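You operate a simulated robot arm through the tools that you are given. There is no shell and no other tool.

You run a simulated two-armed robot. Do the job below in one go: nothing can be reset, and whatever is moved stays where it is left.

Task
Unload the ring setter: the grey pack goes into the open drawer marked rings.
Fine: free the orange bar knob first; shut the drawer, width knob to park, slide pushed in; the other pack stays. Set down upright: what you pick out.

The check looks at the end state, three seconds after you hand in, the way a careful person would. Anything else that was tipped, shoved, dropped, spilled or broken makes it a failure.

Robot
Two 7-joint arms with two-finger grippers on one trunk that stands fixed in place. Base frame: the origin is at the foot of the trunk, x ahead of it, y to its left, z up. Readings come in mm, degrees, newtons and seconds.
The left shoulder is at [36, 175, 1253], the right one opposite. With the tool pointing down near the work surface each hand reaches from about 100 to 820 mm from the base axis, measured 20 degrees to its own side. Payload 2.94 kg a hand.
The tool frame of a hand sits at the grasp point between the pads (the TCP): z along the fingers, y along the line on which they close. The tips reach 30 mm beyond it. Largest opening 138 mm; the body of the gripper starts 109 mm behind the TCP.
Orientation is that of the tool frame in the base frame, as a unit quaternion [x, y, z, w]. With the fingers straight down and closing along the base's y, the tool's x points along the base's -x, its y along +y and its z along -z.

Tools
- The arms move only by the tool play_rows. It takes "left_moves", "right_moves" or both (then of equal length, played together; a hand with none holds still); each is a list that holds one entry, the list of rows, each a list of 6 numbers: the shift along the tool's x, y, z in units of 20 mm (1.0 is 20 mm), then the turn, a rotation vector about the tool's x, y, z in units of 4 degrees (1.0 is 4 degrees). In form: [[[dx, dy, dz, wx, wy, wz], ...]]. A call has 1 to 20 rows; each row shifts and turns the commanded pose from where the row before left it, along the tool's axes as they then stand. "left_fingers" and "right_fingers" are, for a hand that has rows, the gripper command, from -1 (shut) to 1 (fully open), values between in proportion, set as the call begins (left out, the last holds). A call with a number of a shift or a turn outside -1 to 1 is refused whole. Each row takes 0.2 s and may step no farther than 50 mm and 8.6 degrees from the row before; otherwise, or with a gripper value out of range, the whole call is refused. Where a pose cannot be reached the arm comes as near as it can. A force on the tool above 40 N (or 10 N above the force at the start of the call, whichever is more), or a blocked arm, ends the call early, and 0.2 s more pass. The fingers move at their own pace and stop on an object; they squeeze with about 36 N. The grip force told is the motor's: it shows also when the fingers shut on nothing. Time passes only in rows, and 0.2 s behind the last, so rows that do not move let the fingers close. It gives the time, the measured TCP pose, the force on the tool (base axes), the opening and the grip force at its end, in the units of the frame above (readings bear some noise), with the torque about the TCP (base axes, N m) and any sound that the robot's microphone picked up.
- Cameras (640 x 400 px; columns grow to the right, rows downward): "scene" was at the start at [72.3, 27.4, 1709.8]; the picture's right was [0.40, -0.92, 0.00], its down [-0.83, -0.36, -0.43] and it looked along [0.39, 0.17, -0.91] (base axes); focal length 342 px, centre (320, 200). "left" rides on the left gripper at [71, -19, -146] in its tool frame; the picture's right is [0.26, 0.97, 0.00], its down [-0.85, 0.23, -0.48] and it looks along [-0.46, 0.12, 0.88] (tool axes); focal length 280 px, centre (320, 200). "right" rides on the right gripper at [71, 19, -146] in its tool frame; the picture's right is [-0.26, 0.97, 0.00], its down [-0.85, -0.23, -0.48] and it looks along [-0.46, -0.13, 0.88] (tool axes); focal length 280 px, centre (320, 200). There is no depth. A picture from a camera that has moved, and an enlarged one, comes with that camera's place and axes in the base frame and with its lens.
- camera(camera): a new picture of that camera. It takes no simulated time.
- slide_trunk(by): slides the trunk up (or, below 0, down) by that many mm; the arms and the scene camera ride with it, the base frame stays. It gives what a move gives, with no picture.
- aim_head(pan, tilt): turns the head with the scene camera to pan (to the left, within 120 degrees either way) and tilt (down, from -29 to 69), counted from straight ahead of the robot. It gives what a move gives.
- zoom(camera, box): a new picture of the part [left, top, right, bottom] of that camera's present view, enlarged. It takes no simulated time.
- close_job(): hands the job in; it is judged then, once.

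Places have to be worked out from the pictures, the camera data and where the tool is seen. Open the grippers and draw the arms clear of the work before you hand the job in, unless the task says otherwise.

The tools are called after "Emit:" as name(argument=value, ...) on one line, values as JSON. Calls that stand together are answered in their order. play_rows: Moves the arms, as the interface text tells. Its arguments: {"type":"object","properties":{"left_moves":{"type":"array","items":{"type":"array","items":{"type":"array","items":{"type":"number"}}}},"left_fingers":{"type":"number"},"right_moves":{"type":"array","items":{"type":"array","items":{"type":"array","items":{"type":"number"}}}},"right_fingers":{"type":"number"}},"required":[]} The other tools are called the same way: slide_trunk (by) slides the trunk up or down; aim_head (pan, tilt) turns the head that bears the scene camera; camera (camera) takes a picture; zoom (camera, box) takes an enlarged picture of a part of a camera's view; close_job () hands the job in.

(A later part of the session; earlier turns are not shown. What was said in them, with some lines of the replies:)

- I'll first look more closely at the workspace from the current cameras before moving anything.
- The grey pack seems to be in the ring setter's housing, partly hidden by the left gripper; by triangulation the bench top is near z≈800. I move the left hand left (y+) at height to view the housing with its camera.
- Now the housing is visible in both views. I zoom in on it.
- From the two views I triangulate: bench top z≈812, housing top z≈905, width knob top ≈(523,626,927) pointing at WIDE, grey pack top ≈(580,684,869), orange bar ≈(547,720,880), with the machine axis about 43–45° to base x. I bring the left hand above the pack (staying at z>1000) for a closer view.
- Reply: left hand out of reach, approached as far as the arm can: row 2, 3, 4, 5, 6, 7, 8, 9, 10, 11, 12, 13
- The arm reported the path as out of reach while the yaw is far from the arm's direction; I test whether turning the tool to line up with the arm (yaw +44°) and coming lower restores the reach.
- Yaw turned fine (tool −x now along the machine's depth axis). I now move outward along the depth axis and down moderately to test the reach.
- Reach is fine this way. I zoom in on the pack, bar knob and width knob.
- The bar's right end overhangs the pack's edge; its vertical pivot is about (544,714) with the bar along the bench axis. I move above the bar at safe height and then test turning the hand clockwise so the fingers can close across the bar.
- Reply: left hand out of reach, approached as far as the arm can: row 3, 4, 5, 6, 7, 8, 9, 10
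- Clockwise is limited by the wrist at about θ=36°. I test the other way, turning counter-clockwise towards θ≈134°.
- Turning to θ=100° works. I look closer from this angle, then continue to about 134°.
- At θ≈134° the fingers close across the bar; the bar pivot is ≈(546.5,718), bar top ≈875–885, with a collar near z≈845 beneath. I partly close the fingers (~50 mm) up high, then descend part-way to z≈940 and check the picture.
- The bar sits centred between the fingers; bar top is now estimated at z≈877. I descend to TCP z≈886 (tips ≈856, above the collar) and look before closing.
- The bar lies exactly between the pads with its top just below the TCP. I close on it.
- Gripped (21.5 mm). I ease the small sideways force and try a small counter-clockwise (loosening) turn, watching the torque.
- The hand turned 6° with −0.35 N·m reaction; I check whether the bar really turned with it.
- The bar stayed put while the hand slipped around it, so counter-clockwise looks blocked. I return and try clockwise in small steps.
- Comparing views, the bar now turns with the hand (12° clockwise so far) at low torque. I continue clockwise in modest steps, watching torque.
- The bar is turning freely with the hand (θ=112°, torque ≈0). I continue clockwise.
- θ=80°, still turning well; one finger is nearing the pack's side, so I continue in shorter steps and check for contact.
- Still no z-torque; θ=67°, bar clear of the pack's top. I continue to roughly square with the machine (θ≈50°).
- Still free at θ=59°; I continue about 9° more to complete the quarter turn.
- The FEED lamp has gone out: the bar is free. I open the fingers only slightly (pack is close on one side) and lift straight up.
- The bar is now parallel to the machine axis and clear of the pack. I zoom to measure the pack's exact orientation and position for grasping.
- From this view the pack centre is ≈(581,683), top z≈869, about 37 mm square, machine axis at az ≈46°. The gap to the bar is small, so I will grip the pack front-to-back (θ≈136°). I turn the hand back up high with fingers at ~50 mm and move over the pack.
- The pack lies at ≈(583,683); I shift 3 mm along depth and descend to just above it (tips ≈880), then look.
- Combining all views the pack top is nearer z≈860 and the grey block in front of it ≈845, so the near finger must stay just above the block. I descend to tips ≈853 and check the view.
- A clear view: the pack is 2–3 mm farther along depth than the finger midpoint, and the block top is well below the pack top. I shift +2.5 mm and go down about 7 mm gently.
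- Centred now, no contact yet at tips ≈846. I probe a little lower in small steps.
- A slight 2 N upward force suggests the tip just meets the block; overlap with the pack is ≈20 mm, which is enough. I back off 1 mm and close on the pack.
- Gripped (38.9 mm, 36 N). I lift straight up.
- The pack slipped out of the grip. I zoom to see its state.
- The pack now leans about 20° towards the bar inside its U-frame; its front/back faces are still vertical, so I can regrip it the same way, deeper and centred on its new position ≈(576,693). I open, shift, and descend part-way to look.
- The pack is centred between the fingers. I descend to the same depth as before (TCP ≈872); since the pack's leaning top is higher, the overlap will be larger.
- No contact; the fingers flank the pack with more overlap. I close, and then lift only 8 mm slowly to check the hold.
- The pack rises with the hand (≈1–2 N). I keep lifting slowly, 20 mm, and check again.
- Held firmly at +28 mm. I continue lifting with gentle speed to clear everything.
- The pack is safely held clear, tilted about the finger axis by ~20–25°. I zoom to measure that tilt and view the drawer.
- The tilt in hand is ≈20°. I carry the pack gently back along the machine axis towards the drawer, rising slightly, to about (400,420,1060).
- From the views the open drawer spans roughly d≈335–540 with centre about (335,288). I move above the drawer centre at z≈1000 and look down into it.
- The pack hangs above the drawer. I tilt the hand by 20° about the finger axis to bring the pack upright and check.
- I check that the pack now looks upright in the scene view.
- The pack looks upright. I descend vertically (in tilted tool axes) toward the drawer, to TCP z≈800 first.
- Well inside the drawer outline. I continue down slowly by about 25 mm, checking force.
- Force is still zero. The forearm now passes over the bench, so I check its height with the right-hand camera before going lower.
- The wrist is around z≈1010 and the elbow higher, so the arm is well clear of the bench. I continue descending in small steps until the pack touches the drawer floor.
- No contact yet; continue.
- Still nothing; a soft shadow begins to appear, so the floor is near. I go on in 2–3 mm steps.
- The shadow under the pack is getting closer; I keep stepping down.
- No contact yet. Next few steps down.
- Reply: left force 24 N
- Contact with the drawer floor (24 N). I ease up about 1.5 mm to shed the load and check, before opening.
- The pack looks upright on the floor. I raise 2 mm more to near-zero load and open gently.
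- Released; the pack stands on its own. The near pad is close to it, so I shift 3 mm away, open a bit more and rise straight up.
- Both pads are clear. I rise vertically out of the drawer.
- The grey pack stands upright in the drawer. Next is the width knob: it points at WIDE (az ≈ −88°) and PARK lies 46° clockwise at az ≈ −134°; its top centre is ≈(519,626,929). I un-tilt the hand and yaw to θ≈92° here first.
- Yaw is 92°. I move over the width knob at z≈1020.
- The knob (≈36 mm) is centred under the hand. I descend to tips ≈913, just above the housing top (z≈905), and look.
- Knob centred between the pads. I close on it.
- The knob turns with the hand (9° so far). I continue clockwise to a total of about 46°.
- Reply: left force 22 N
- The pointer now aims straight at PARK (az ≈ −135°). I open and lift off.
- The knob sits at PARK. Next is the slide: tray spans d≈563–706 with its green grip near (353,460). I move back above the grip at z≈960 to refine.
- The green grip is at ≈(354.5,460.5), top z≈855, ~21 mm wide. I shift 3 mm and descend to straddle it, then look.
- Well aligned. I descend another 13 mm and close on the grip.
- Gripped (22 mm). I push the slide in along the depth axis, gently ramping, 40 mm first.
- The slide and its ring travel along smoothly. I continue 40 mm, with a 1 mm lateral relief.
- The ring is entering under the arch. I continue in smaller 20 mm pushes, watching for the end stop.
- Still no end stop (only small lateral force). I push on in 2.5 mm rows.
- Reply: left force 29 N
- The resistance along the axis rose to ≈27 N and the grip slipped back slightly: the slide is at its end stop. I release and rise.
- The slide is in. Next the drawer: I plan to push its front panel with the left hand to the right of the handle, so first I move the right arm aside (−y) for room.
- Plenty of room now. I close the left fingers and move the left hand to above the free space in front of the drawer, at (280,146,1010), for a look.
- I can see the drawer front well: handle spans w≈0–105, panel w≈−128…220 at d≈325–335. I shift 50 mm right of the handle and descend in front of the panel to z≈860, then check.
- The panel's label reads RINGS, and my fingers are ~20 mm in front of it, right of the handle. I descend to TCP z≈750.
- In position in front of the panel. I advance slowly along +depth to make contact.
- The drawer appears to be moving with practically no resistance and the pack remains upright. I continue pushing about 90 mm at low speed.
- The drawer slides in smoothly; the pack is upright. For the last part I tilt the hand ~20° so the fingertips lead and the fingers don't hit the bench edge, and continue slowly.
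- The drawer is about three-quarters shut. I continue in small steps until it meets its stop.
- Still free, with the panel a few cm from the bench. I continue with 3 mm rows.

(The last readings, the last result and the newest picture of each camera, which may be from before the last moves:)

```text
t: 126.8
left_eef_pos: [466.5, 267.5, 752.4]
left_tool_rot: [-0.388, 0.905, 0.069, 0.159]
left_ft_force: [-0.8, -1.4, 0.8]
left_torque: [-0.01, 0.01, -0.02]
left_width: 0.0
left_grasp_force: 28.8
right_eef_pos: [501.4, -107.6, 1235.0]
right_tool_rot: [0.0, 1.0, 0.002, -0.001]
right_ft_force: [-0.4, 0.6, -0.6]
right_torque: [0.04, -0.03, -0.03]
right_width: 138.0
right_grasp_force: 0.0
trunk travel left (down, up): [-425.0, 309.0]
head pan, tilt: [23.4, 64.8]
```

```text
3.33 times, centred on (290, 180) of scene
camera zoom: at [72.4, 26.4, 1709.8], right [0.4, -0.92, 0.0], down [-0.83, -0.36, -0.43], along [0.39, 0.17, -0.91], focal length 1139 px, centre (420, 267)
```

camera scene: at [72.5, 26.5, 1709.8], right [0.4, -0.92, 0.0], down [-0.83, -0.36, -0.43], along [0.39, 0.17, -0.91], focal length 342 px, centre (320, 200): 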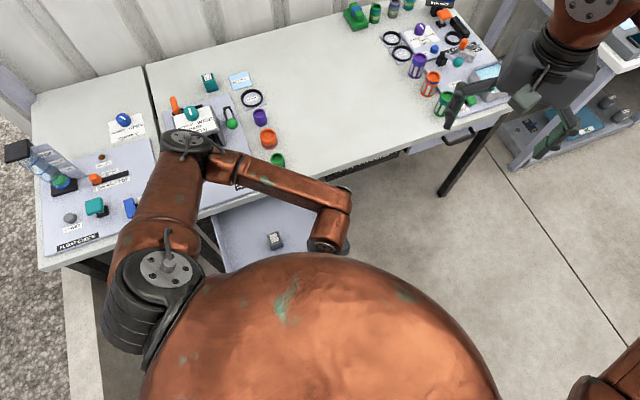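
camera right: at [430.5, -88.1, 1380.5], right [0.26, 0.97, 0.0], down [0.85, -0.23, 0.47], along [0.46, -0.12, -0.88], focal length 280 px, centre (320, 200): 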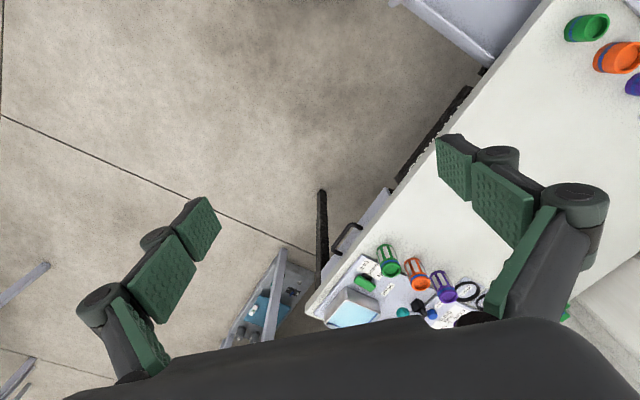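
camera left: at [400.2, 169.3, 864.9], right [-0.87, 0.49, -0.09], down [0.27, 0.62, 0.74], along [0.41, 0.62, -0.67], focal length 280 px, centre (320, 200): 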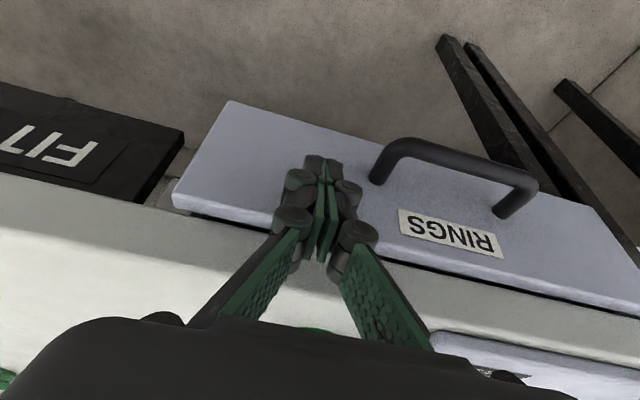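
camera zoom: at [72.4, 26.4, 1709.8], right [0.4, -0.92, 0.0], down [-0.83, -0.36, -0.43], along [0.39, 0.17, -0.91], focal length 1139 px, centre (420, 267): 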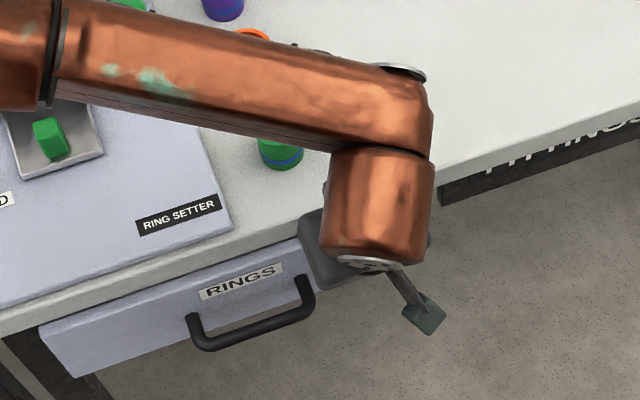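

Nearly shut; a small gap remains. I continue in 2 mm rows until resistance.

Emit:
play_rows(left_moves=[[[-0.094, 0, 0.034, 0, 0, 0], [-0.094, 0, 0.034, 0, 0, 0], [-0.094, 0, 0.034, 0, 0, 0], [-0.094, 0, 0.034, 0, 0, 0]]])

Emit:
camera(camera="left")

```text
t: 127.8
left_eef_pos: [471.2, 273.0, 752.0]
left_tool_rot: [-0.388, 0.905, 0.068, 0.16]
left_ft_force: [-0.1, -1.5, -0.8]
left_torque: [-0.07, 0.0, -0.02]
left_width: 0.0
left_grasp_force: 28.0
right_eef_pos: [500.6, -107.1, 1234.7]
right_tool_rot: [0.0, 1.0, 0.001, -0.001]
right_ft_force: [-0.1, -1.0, 0.2]
right_torque: [0.0, 0.0, 0.0]
right_width: 138.0
right_grasp_force: 0.0
trunk travel left (down, up): [-425.0, 309.0]
head pan, tilt: [23.4, 64.8]
```

```text
taken
camera left: at [404.7, 174.9, 864.8], right [-0.87, 0.49, -0.09], down [0.27, 0.62, 0.74], along [0.41, 0.62, -0.67], focal length 280 px, centre (320, 200)
```

left: 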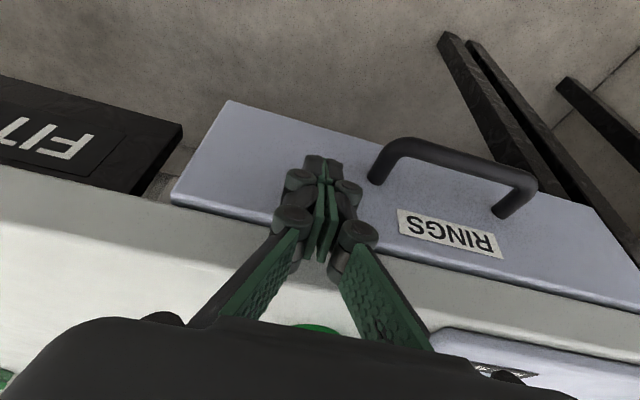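

Still no stop; I keep going in 2 mm rows.

Emit:
play_rows(left_moves=[[[-0.094, 0, 0.034, 0, 0, 0], [-0.094, 0, 0.034, 0, 0, 0], [-0.094, 0, 0.034, 0, 0, 0]]])

Emit:
play_rows(left_moves=[[[-0.094, 0, 0.034, 0, 0, 0], [-0.094, 0, 0.034, 0, 0, 0]]])

Emit:
camera(camera="left")

```text
t: 128.6
left_eef_pos: [475.4, 277.6, 750.8]
left_tool_rot: [-0.388, 0.905, 0.068, 0.159]
left_ft_force: [-0.1, -1.0, 0.5]
left_torque: [-0.02, -0.04, -0.01]
left_width: 0.0
left_grasp_force: 28.9
right_eef_pos: [501.1, -107.7, 1233.3]
right_tool_rot: [0.0, 1.0, 0.001, -0.001]
right_ft_force: [-0.7, -0.6, 0.3]
right_torque: [0.02, -0.04, 0.02]
right_width: 138.0
right_grasp_force: 0.0
trunk travel left (down, up): [-425.0, 309.0]
head pan, tilt: [23.4, 64.8]
```

```text
t: 129.2
left_eef_pos: [479.8, 280.1, 751.3]
left_tool_rot: [-0.388, 0.905, 0.069, 0.159]
left_ft_force: [-1.2, -1.2, 1.0]
left_torque: [0.03, -0.02, -0.02]
left_width: 0.0
left_grasp_force: 28.3
right_eef_pos: [501.6, -107.3, 1234.3]
right_tool_rot: [-0.001, 1.0, 0.0, -0.001]
right_ft_force: [0.6, 0.4, 0.3]
right_torque: [-0.03, 0.02, -0.03]
right_width: 138.0
right_grasp_force: 0.0
trunk travel left (down, up): [-425.0, 309.0]
head pan, tilt: [23.4, 64.8]
```

```text
taken
camera left: at [412.2, 183.2, 863.9], right [-0.87, 0.49, -0.09], down [0.27, 0.62, 0.74], along [0.41, 0.62, -0.67], focal length 280 px, centre (320, 200)
```

left: 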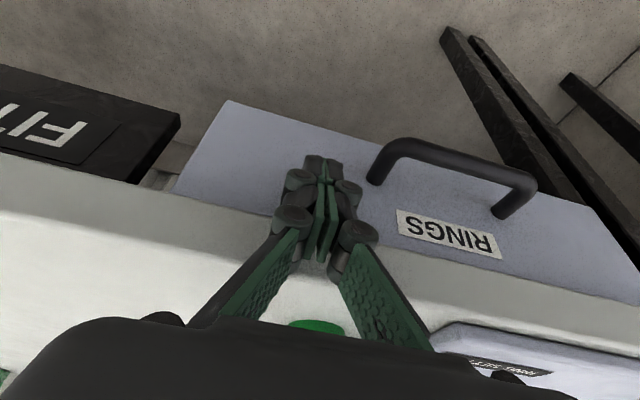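

The panel is now passing flush under the bench edge. I continue gently until the stop, watching the force.

Emit:
play_rows(left_moves=[[[-0.094, 0, 0.034, 0, 0, 0], [-0.094, 0, 0.034, 0, 0, 0]]])

Emit:
play_rows(left_moves=[[[-0.094, 0, 0.034, 0, 0, 0], [-0.094, 0, 0.034, 0, 0, 0]]])

Emit:
camera(camera="left")

Emit:
zoom(camera="scene", box=[200, 120, 380, 240])

```text
t: 129.8
left_eef_pos: [481.5, 282.0, 752.0]
left_tool_rot: [-0.388, 0.905, 0.068, 0.16]
left_ft_force: [-1.2, 0.0, -0.8]
left_torque: [0.01, 0.05, -0.01]
left_width: 0.2
left_grasp_force: 28.6
right_eef_pos: [501.5, -107.2, 1233.9]
right_tool_rot: [0.001, 1.0, 0.001, -0.001]
right_ft_force: [0.2, 0.9, 0.0]
right_torque: [0.04, -0.01, 0.03]
right_width: 138.0
right_grasp_force: 0.0
trunk travel left (down, up): [-425.0, 309.0]
head pan, tilt: [23.4, 64.8]
```

```text
t: 130.4
left_eef_pos: [483.6, 284.7, 751.6]
left_tool_rot: [-0.387, 0.906, 0.068, 0.158]
left_ft_force: [-3.6, -3.6, 1.5]
left_torque: [0.07, -0.13, 0.02]
left_width: 0.0
left_grasp_force: 28.2
right_eef_pos: [499.6, -108.1, 1235.7]
right_tool_rot: [0.001, 1.0, 0.001, 0.0]
right_ft_force: [-0.9, -0.4, 0.4]
right_torque: [0.03, 0.01, 0.0]
right_width: 138.1
right_grasp_force: 0.0
trunk travel left (down, up): [-425.0, 309.0]
head pan, tilt: [23.4, 64.8]
```

```text
taken
camera left: at [417.1, 187.7, 864.4], right [-0.87, 0.49, -0.09], down [0.27, 0.62, 0.74], along [0.42, 0.62, -0.67], focal length 280 px, centre (320, 200)
```

left: 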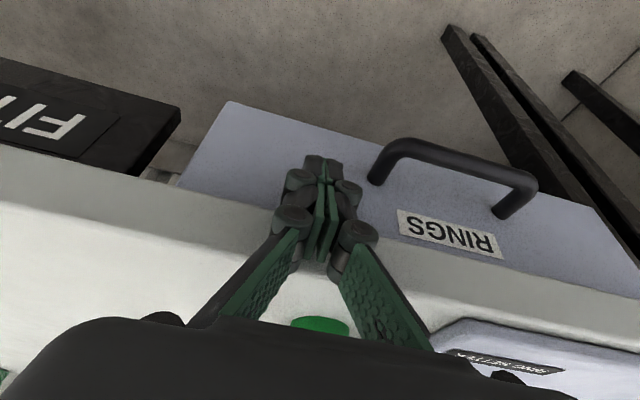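

```text
3.33 times, centred on (290, 180) of scene
camera zoom: at [71.8, 25.8, 1709.9], right [0.4, -0.92, 0.0], down [-0.83, -0.36, -0.43], along [0.39, 0.17, -0.9], focal length 1139 px, centre (420, 267)
```

zoom: 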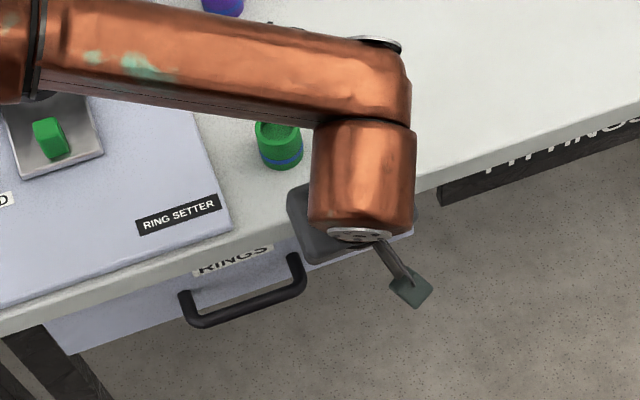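

Slight resistance (5 N) begins. I push a little more to confirm the stop.

Emit:
play_rows(left_moves=[[[-0.07, 0, 0.025, 0, 0, 0], [-0.07, 0, 0.025, 0, 0, 0]]])

Emit:
camera(camera="left")

```text
t: 131.0
left_eef_pos: [484.8, 284.3, 751.3]
left_tool_rot: [-0.387, 0.906, 0.067, 0.158]
left_ft_force: [-15.6, -14.1, 2.3]
left_torque: [0.03, -0.47, -0.05]
left_width: 0.0
left_grasp_force: 28.2
right_eef_pos: [499.9, -108.3, 1235.8]
right_tool_rot: [0.001, 1.0, 0.001, 0.0]
right_ft_force: [-0.6, -0.1, -0.1]
right_torque: [0.01, 0.01, -0.01]
right_width: 137.9
right_grasp_force: 0.0
trunk travel left (down, up): [-425.0, 309.0]
head pan, tilt: [23.4, 64.8]
```

```text
taken
camera left: at [417.4, 188.0, 864.7], right [-0.87, 0.49, -0.09], down [0.27, 0.62, 0.73], along [0.41, 0.61, -0.67], focal length 280 px, centre (320, 200)
```

left: 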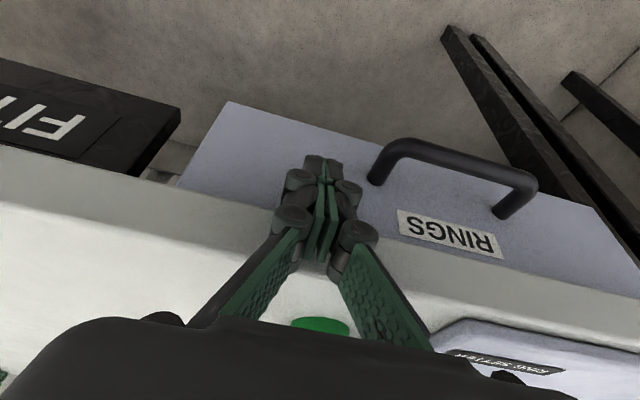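

The torque reading shows the contact is ~30 mm above the TCP – i.e. my finger knuckles meet the bench edge, not the drawer's stop. I back off 30 mm, tilt 10° more and go 35 mm lower so only the fingertips press the panel.

Emit:
play_rows(left_moves=[[[0.47, 0, -0.17, 0, 0, 0], [0.47, 0, -0.17, 0, 0, 0], [0.47, 0, -0.17, 0, 0, 0], [0, 0, 0, 0, -0.85, 0], [0, 0, 0, 0, -0.85, 0], [0, 0, 0, 0, -0.85, 0], [0.29, 0, 0.5, 0, 0, 0], [0.29, 0, 0.5, 0, 0, 0], [0.29, 0, 0.5, 0, 0, 0]]])

Emit:
camera(camera="left")

Emit:
camera(camera="scene")

```text
t: 133.0
left_eef_pos: [465.5, 264.4, 716.4]
left_tool_rot: [-0.381, 0.887, 0.103, 0.239]
left_ft_force: [-0.8, 0.5, -0.2]
left_torque: [-0.03, -0.01, 0.03]
left_width: 0.0
left_grasp_force: 28.5
right_eef_pos: [502.4, -107.4, 1234.9]
right_tool_rot: [0.0, 1.0, 0.002, -0.001]
right_ft_force: [-1.0, 0.1, 0.4]
right_torque: [0.0, 0.0, -0.03]
right_width: 137.9
right_grasp_force: 0.1
trunk travel left (down, up): [-425.0, 309.0]
head pan, tilt: [23.4, 64.8]
```

```text
taken
camera left: at [386.6, 154.8, 807.2], right [-0.86, 0.5, -0.13], down [0.17, 0.52, 0.84], along [0.49, 0.69, -0.53], focal length 280 px, centre (320, 200)
```

left: 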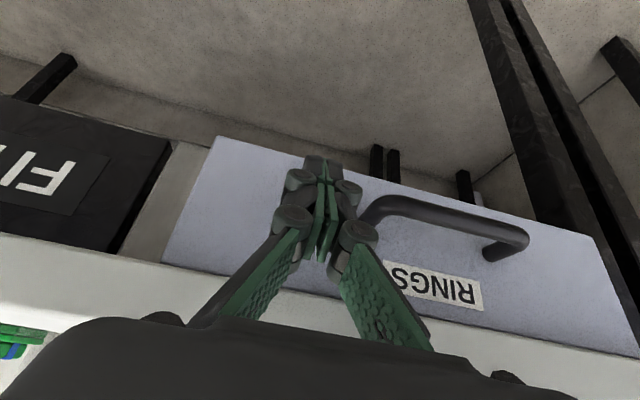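

```text
taken
camera scene: at [72.6, 26.4, 1709.8], right [0.4, -0.92, 0.0], down [-0.83, -0.36, -0.43], along [0.39, 0.17, -0.91], focal length 342 px, centre (320, 200)
```

scene: 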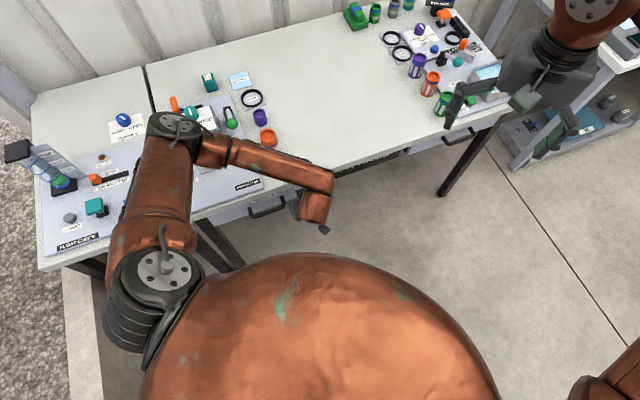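

Now the fingertips sit at z≈690 facing the panel's lower half, with the bench edge clear. I advance until contact, then push to the real stop.

Emit:
play_rows(left_moves=[[[-0.3, 0, 0.173, 0, 0, 0], [-0.26, 0, 0.15, 0, 0, 0], [-0.17, 0, 0.1, 0, 0, 0], [-0.13, 0, 0.075, 0, 0, 0], [-0.13, 0, 0.075, 0, 0, 0]]])

Emit:
play_rows(left_moves=[[[-0.087, 0, 0.05, 0, 0, 0], [-0.087, 0, 0.05, 0, 0, 0], [-0.087, 0, 0.05, 0, 0, 0]]])

Emit:
camera(camera="left")

```text
t: 134.2
left_eef_pos: [481.5, 283.5, 716.6]
left_tool_rot: [-0.381, 0.887, 0.103, 0.239]
left_ft_force: [-0.4, -0.3, 0.3]
left_torque: [-0.01, 0.0, -0.01]
left_width: 0.2
left_grasp_force: 28.3
right_eef_pos: [501.6, -107.5, 1234.2]
right_tool_rot: [0.0, 1.0, 0.001, -0.001]
right_ft_force: [0.4, 0.2, 0.2]
right_torque: [0.03, -0.01, 0.01]
right_width: 138.2
right_grasp_force: 0.0
trunk travel left (down, up): [-425.0, 309.0]
head pan, tilt: [23.4, 64.8]
```

```text
t: 135.0
left_eef_pos: [484.5, 287.0, 716.8]
left_tool_rot: [-0.38, 0.887, 0.102, 0.24]
left_ft_force: [0.4, -0.8, -0.3]
left_torque: [0.03, 0.01, -0.04]
left_width: 0.0
left_grasp_force: 28.6
right_eef_pos: [500.7, -107.9, 1234.0]
right_tool_rot: [0.0, 1.0, 0.001, 0.0]
right_ft_force: [-0.3, 0.0, 0.2]
right_torque: [0.01, 0.01, -0.06]
right_width: 138.2
right_grasp_force: 0.0
trunk travel left (down, up): [-425.0, 309.0]
head pan, tilt: [23.4, 64.8]
```

```text
taken
camera left: at [406.1, 177.4, 808.0], right [-0.86, 0.5, -0.13], down [0.17, 0.52, 0.84], along [0.49, 0.69, -0.53], focal length 280 px, centre (320, 200)
```

left: 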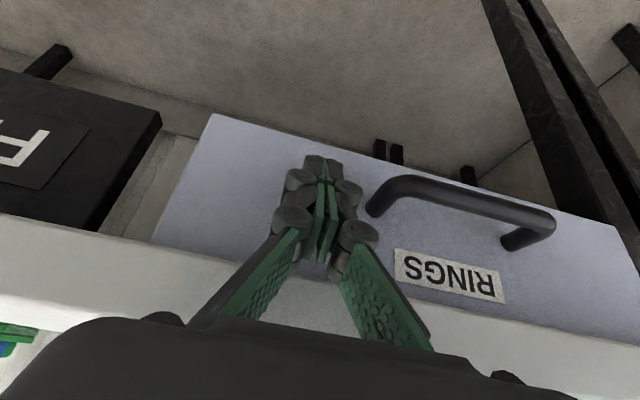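

No stop yet; continue 2 mm rows.

Emit:
play_rows(left_moves=[[[-0.087, 0, 0.05, 0, 0, 0], [-0.087, 0, 0.05, 0, 0, 0], [-0.087, 0, 0.05, 0, 0, 0]]])

Emit:
play_rows(left_moves=[[[-0.087, 0, 0.05, 0, 0, 0], [-0.087, 0, 0.05, 0, 0, 0]]])

Emit:
camera(camera="left")

```text
t: 135.8
left_eef_pos: [488.0, 291.6, 715.9]
left_tool_rot: [-0.38, 0.888, 0.102, 0.239]
left_ft_force: [-0.5, -0.6, -0.5]
left_torque: [-0.02, 0.01, 0.02]
left_width: 0.0
left_grasp_force: 28.7
right_eef_pos: [500.7, -109.0, 1234.2]
right_tool_rot: [0.0, 1.0, 0.001, -0.001]
right_ft_force: [0.4, -0.2, 0.2]
right_torque: [-0.03, 0.01, -0.01]
right_width: 138.0
right_grasp_force: 0.1
trunk travel left (down, up): [-425.0, 309.0]
head pan, tilt: [23.4, 64.8]
```

```text
t: 136.4
left_eef_pos: [488.8, 291.9, 717.1]
left_tool_rot: [-0.38, 0.888, 0.104, 0.237]
left_ft_force: [-11.9, -9.6, 0.6]
left_torque: [-0.04, 0.24, -0.02]
left_width: 6.2
left_grasp_force: 28.9
right_eef_pos: [501.3, -108.7, 1235.0]
right_tool_rot: [0.0, 1.0, 0.001, 0.001]
right_ft_force: [-0.2, -0.2, -0.4]
right_torque: [0.03, 0.0, 0.01]
right_width: 138.1
right_grasp_force: 0.0
trunk travel left (down, up): [-425.0, 309.0]
head pan, tilt: [23.4, 64.8]
```

```text
taken
camera left: at [410.5, 182.2, 807.6], right [-0.85, 0.5, -0.13], down [0.18, 0.52, 0.84], along [0.49, 0.69, -0.53], focal length 280 px, centre (320, 200)
```

left: 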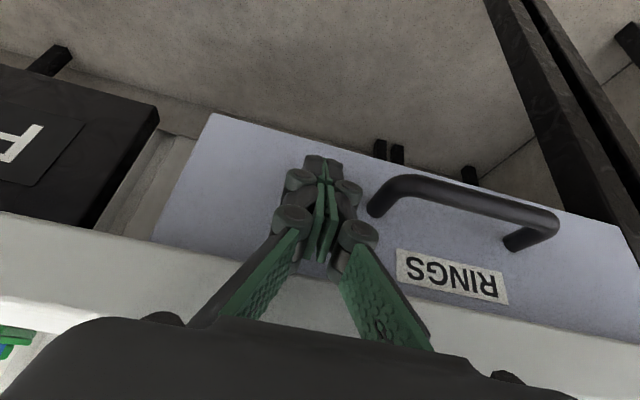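

Now the force (15 N) acts at the fingertips – the drawer itself resists. One more 2 mm to confirm it is the hard stop.

Emit:
play_rows(left_moves=[[[-0.087, 0, 0.05, 0, 0, 0], [0, 0, 0, 0, 0, 0]]])

Emit:
camera(camera="left")

```text
t: 137.0
left_eef_pos: [490.0, 293.2, 716.2]
left_tool_rot: [-0.381, 0.888, 0.103, 0.236]
left_ft_force: [-24.2, -20.7, -0.8]
left_torque: [-0.53, 0.23, 0.0]
left_width: 6.1
left_grasp_force: 28.4
right_eef_pos: [499.7, -108.3, 1235.8]
right_tool_rot: [0.0, 1.0, 0.001, 0.0]
right_ft_force: [-0.3, 1.1, 0.1]
right_torque: [0.0, 0.0, 0.0]
right_width: 138.3
right_grasp_force: 0.1
trunk travel left (down, up): [-425.0, 309.0]
head pan, tilt: [23.4, 64.8]
```

```text
taken
camera left: at [410.8, 182.5, 808.0], right [-0.85, 0.5, -0.13], down [0.18, 0.52, 0.83], along [0.49, 0.69, -0.53], focal length 280 px, centre (320, 200)
```

left: 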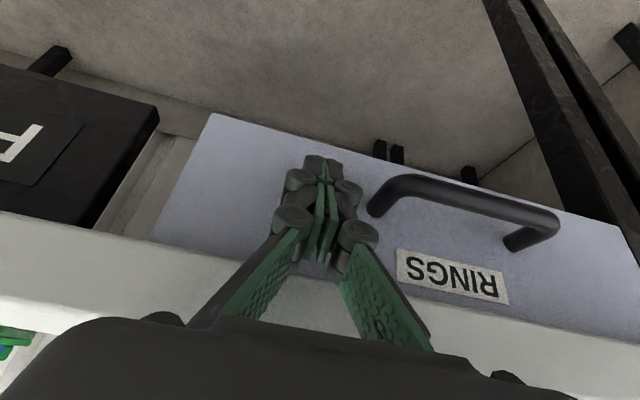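

Solid stop at 32 N: the drawer is shut. I back away and rise clear, un-tilting the hand.

Emit:
play_rows(left_moves=[[[0.3, 0, -0.17, 0, 0, 0], [0.8, 0, -0.46, 0, 0, 0], [0.8, 0, -0.46, 0, 0, 0], [0.8, 0, -0.46, 0, 0, 0], [-0.5, 0, -0.866, 0, 0, 0], [-0.5, 0, -0.866, 0, 0, 0], [-0.5, 0, -0.866, 0, 0, 0], [-0.5, 0, -0.866, 0, 0, 0], [-0.5, 0, -0.866, 0, 0, 0], [-0.5, 0, -0.866, 0, 0, 0], [-0.5, 0, -0.866, 0, 0, 0], [-0.5, 0, -0.866, 0, 0, 0], [-0.5, 0, -0.866, 0, 0, 0], [-0.5, 0, -0.866, 0, 0, 0], [-0.5, 0, -0.866, 0, 0, 0], [-0.5, 0, -0.866, 0, 0, 0], [-0.5, 0, -0.866, 0, 0, 0], [-0.5, 0, -0.866, 0, 0, 0], [-0.5, 0, -0.866, 0, 0, 0]]])

Emit:
play_rows(left_moves=[[[0, 0, 0, 0, 1, 0], [0, 0, 0, 0, 1, 0], [0, 0, 0, 0, 1, 0], [0, 0, 0, 0, 1, 0], [0, 0, 0, 0, 1, 0], [0, 0, 0, 0, 1, 0], [0, 0, 0, 0, 1, 0], [0, 0, 0, 0, 0.2, 0]]])

Emit:
camera(camera="left")

Emit:
camera(camera="scene")

```text
t: 141.0
left_eef_pos: [450.5, 250.8, 1015.4]
left_tool_rot: [-0.38, 0.888, 0.102, 0.239]
left_ft_force: [0.3, 0.0, -0.2]
left_torque: [0.0, -0.02, -0.01]
left_width: 0.0
left_grasp_force: 28.2
right_eef_pos: [500.4, -106.7, 1234.7]
right_tool_rot: [0.001, 1.0, 0.0, -0.001]
right_ft_force: [0.3, -0.6, -0.2]
right_torque: [-0.06, 0.01, 0.0]
right_width: 137.8
right_grasp_force: 0.1
trunk travel left (down, up): [-425.0, 309.0]
head pan, tilt: [23.4, 64.8]
```

```text
t: 142.8
left_eef_pos: [451.4, 249.2, 1016.2]
left_tool_rot: [-0.394, 0.919, 0.004, 0.011]
left_ft_force: [-0.8, 0.3, 0.4]
left_torque: [-0.03, 0.01, 0.03]
left_width: 0.2
left_grasp_force: 27.8
right_eef_pos: [499.7, -107.0, 1235.3]
right_tool_rot: [0.0, 1.0, 0.0, -0.002]
right_ft_force: [0.1, 0.3, 0.0]
right_torque: [0.02, -0.01, 0.0]
right_width: 138.2
right_grasp_force: 0.0
trunk travel left (down, up): [-425.0, 309.0]
head pan, tilt: [23.4, 64.8]
```

```text
taken
camera left: at [413.0, 183.5, 1160.4], right [-0.88, 0.48, -0.01], down [0.41, 0.77, 0.5], along [0.24, 0.43, -0.87], focal length 280 px, centre (320, 200)
```

left: 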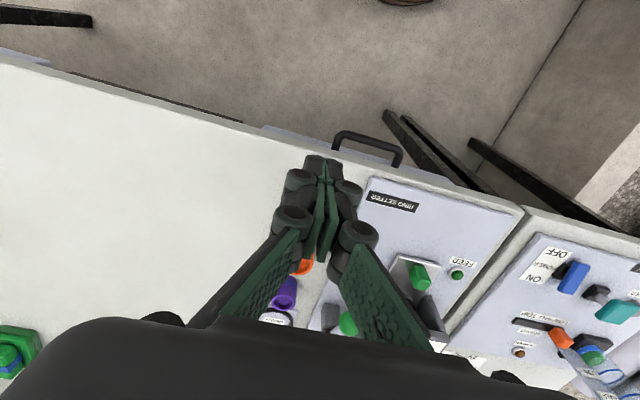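

```text
taken
camera scene: at [72.4, 26.2, 1709.8], right [0.4, -0.92, 0.0], down [-0.83, -0.36, -0.43], along [0.39, 0.17, -0.91], focal length 342 px, centre (320, 200)
```

scene: 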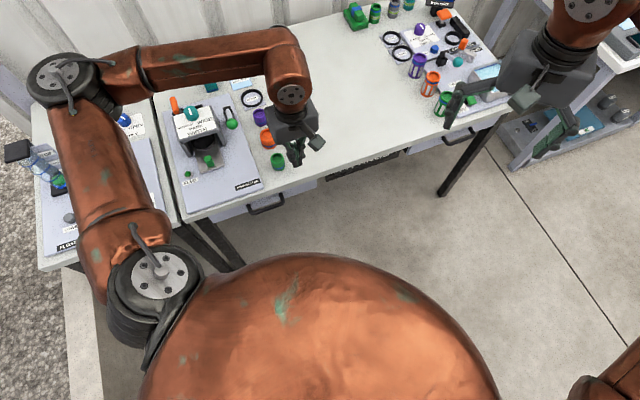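

The drawer is shut. I now check the ring setter: slide, knob, bar, lever and the other pack.

Emit:
zoom(camera="scene", box=[140, 70, 290, 220])

Emit:
zoom(camera="scene", box=[160, 90, 250, 190])

Emit:
zoom(camera="left", box=[200, 100, 480, 360])

```text
2.67 times, centred on (215, 145) of scene
camera zoom: at [72.4, 26.2, 1709.8], right [0.4, -0.92, 0.0], down [-0.83, -0.36, -0.43], along [0.39, 0.17, -0.91], focal length 912 px, centre (600, 347)
```

zoom: 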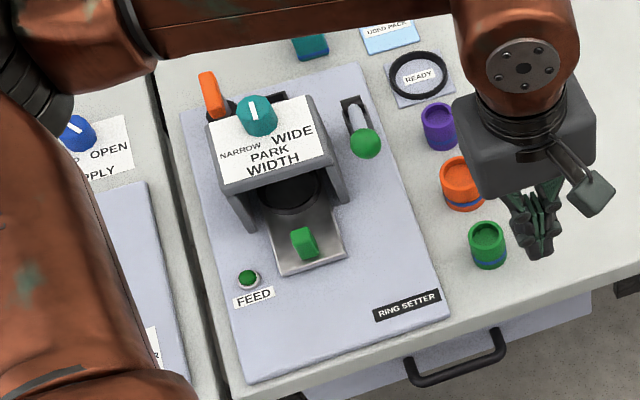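

```text
4.00 times, centred on (205, 140) of scene
camera zoom: at [72.4, 26.2, 1709.8], right [0.4, -0.92, 0.0], down [-0.83, -0.36, -0.43], along [0.39, 0.17, -0.91], focal length 1367 px, centre (780, 440)
```

zoom: 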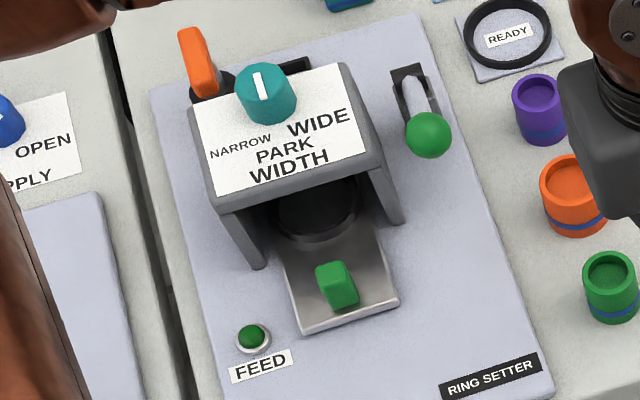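

```text
1.54 times, centred on (340, 230) of left
camera zoom: at [413.0, 183.5, 1160.4], right [-0.88, 0.48, -0.01], down [0.41, 0.77, 0.5], along [0.24, 0.43, -0.87], focal length 431 px, centre (289, 154)
```

zoom: 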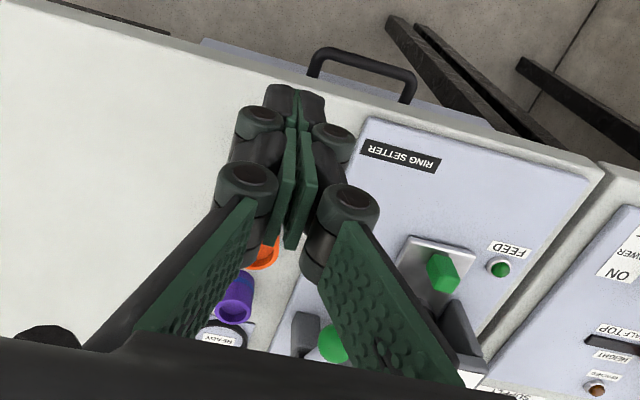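

Everything looks right: slide in with its ring under the arch, knob at PARK, bar turned free, FEED lamp out, teal pack and cups untouched. I open the left gripper and draw the arm up and back, clear of the work.

Emit:
play_rows(left_moves=[[[0, 0, -1, 0, 0, 0], [0, 0, -1, 0, 0, 0], [0.37, 0.5, -0.95, 0, 0, 0], [0.37, 0.8, -0.95, 0, 0, 0], [0.37, 0.8, -0.95, 0, 0, 0], [0.37, 0.8, -0.95, 0, 0, 0], [0.37, 0.8, -0.95, 0, 0, 0], [0.37, 0.8, -0.95, 0, 0, 0], [0.37, 0.8, -0.95, 0, 0, 0], [0.37, 0.8, 0, 0, 0, 0]]], left_fingers=1)

Emit:
camera(camera="left")

Emit:
camera(camera="scene")

Emit:
zoom(camera="scene", box=[140, 60, 320, 220])

```text
t: 145.0
left_eef_pos: [317.4, 288.3, 1186.5]
left_tool_rot: [-0.394, 0.919, 0.005, 0.011]
left_ft_force: [-0.5, 0.1, 0.2]
left_torque: [0.01, -0.03, 0.0]
left_width: 138.3
left_grasp_force: 0.2
right_eef_pos: [500.5, -106.4, 1234.0]
right_tool_rot: [0.0, 1.0, 0.001, 0.0]
right_ft_force: [-0.5, 0.0, -0.3]
right_torque: [-0.05, -0.01, 0.0]
right_width: 137.7
right_grasp_force: 0.1
trunk travel left (down, up): [-425.0, 309.0]
head pan, tilt: [23.4, 64.8]
```

```text
taken
camera left: at [280.3, 221.9, 1331.2], right [-0.88, 0.48, -0.01], down [0.41, 0.77, 0.5], along [0.24, 0.43, -0.87], focal length 280 px, centre (320, 200)
```

left: 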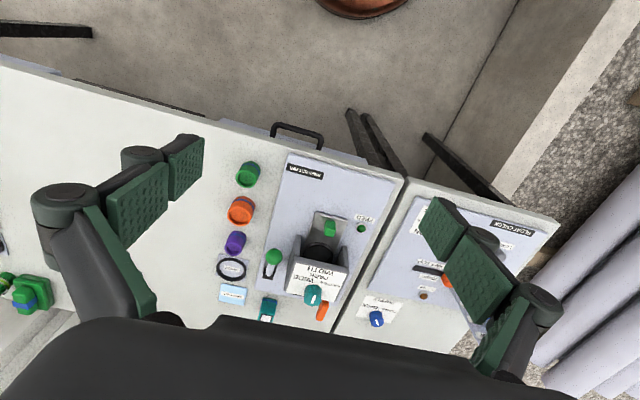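

```text
taken
camera scene: at [71.6, 26.9, 1709.8], right [0.4, -0.92, 0.0], down [-0.83, -0.36, -0.43], along [0.39, 0.17, -0.91], focal length 342 px, centre (320, 200)
```

scene: 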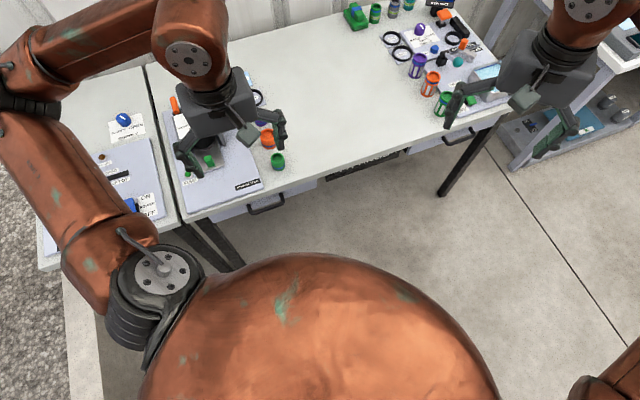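

```text
2.50 times, centred on (230, 140) of scene
camera zoom: at [71.6, 26.9, 1709.8], right [0.4, -0.92, 0.0], down [-0.83, -0.36, -0.43], along [0.39, 0.17, -0.91], focal length 854 px, centre (545, 350)
```

zoom: 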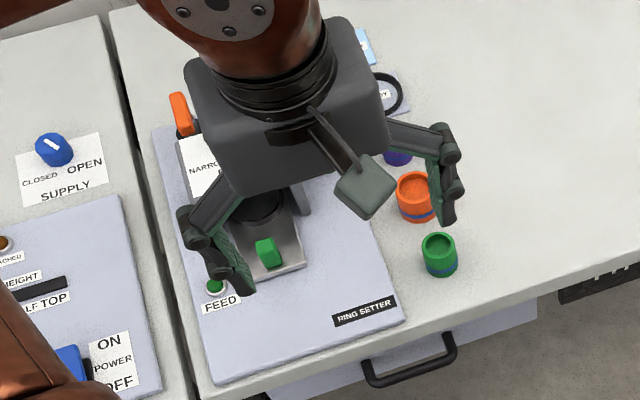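

Both arms are clear, the grippers are open, and the final views show the drawer shut, the slide in, the knob at PARK, the bar freed and nothing else disturbed. I hand the job in.

Emit:
close_job()

```text
The job is handed in.
```

I handed the job in with every step done. The grey pack is inside the closed rings drawer, but I couldn't see it again after the drawer went shut. There was one slip along the way.

- **Bar knob:** I turned the orange bar a quarter turn clockwise. The FEED lamp went out, so I take it as free.
- **Grey pack:** On the first lift the pack slipped from the grip and ended up leaning about 20° in its holder. I gripped it again, carried it to the drawer and set it down upright. It was still upright in the last view I had, partway through closing.
- **Drawer:** I pushed it slowly to its stop, about 32 N at the fingertips. Just before that, the fingers pressed against the bench edge at about 20 N; nothing moved that I could see.
- **Width knob:** It now points at PARK.
- **Slide:** It is pushed in about 114 mm, up to its end stop, with the ring under the arch.
- **Everything else:** The teal pack and the cups look undisturbed. I never touched the green-ball lever. Both grippers are open and both arms are clear of the work.
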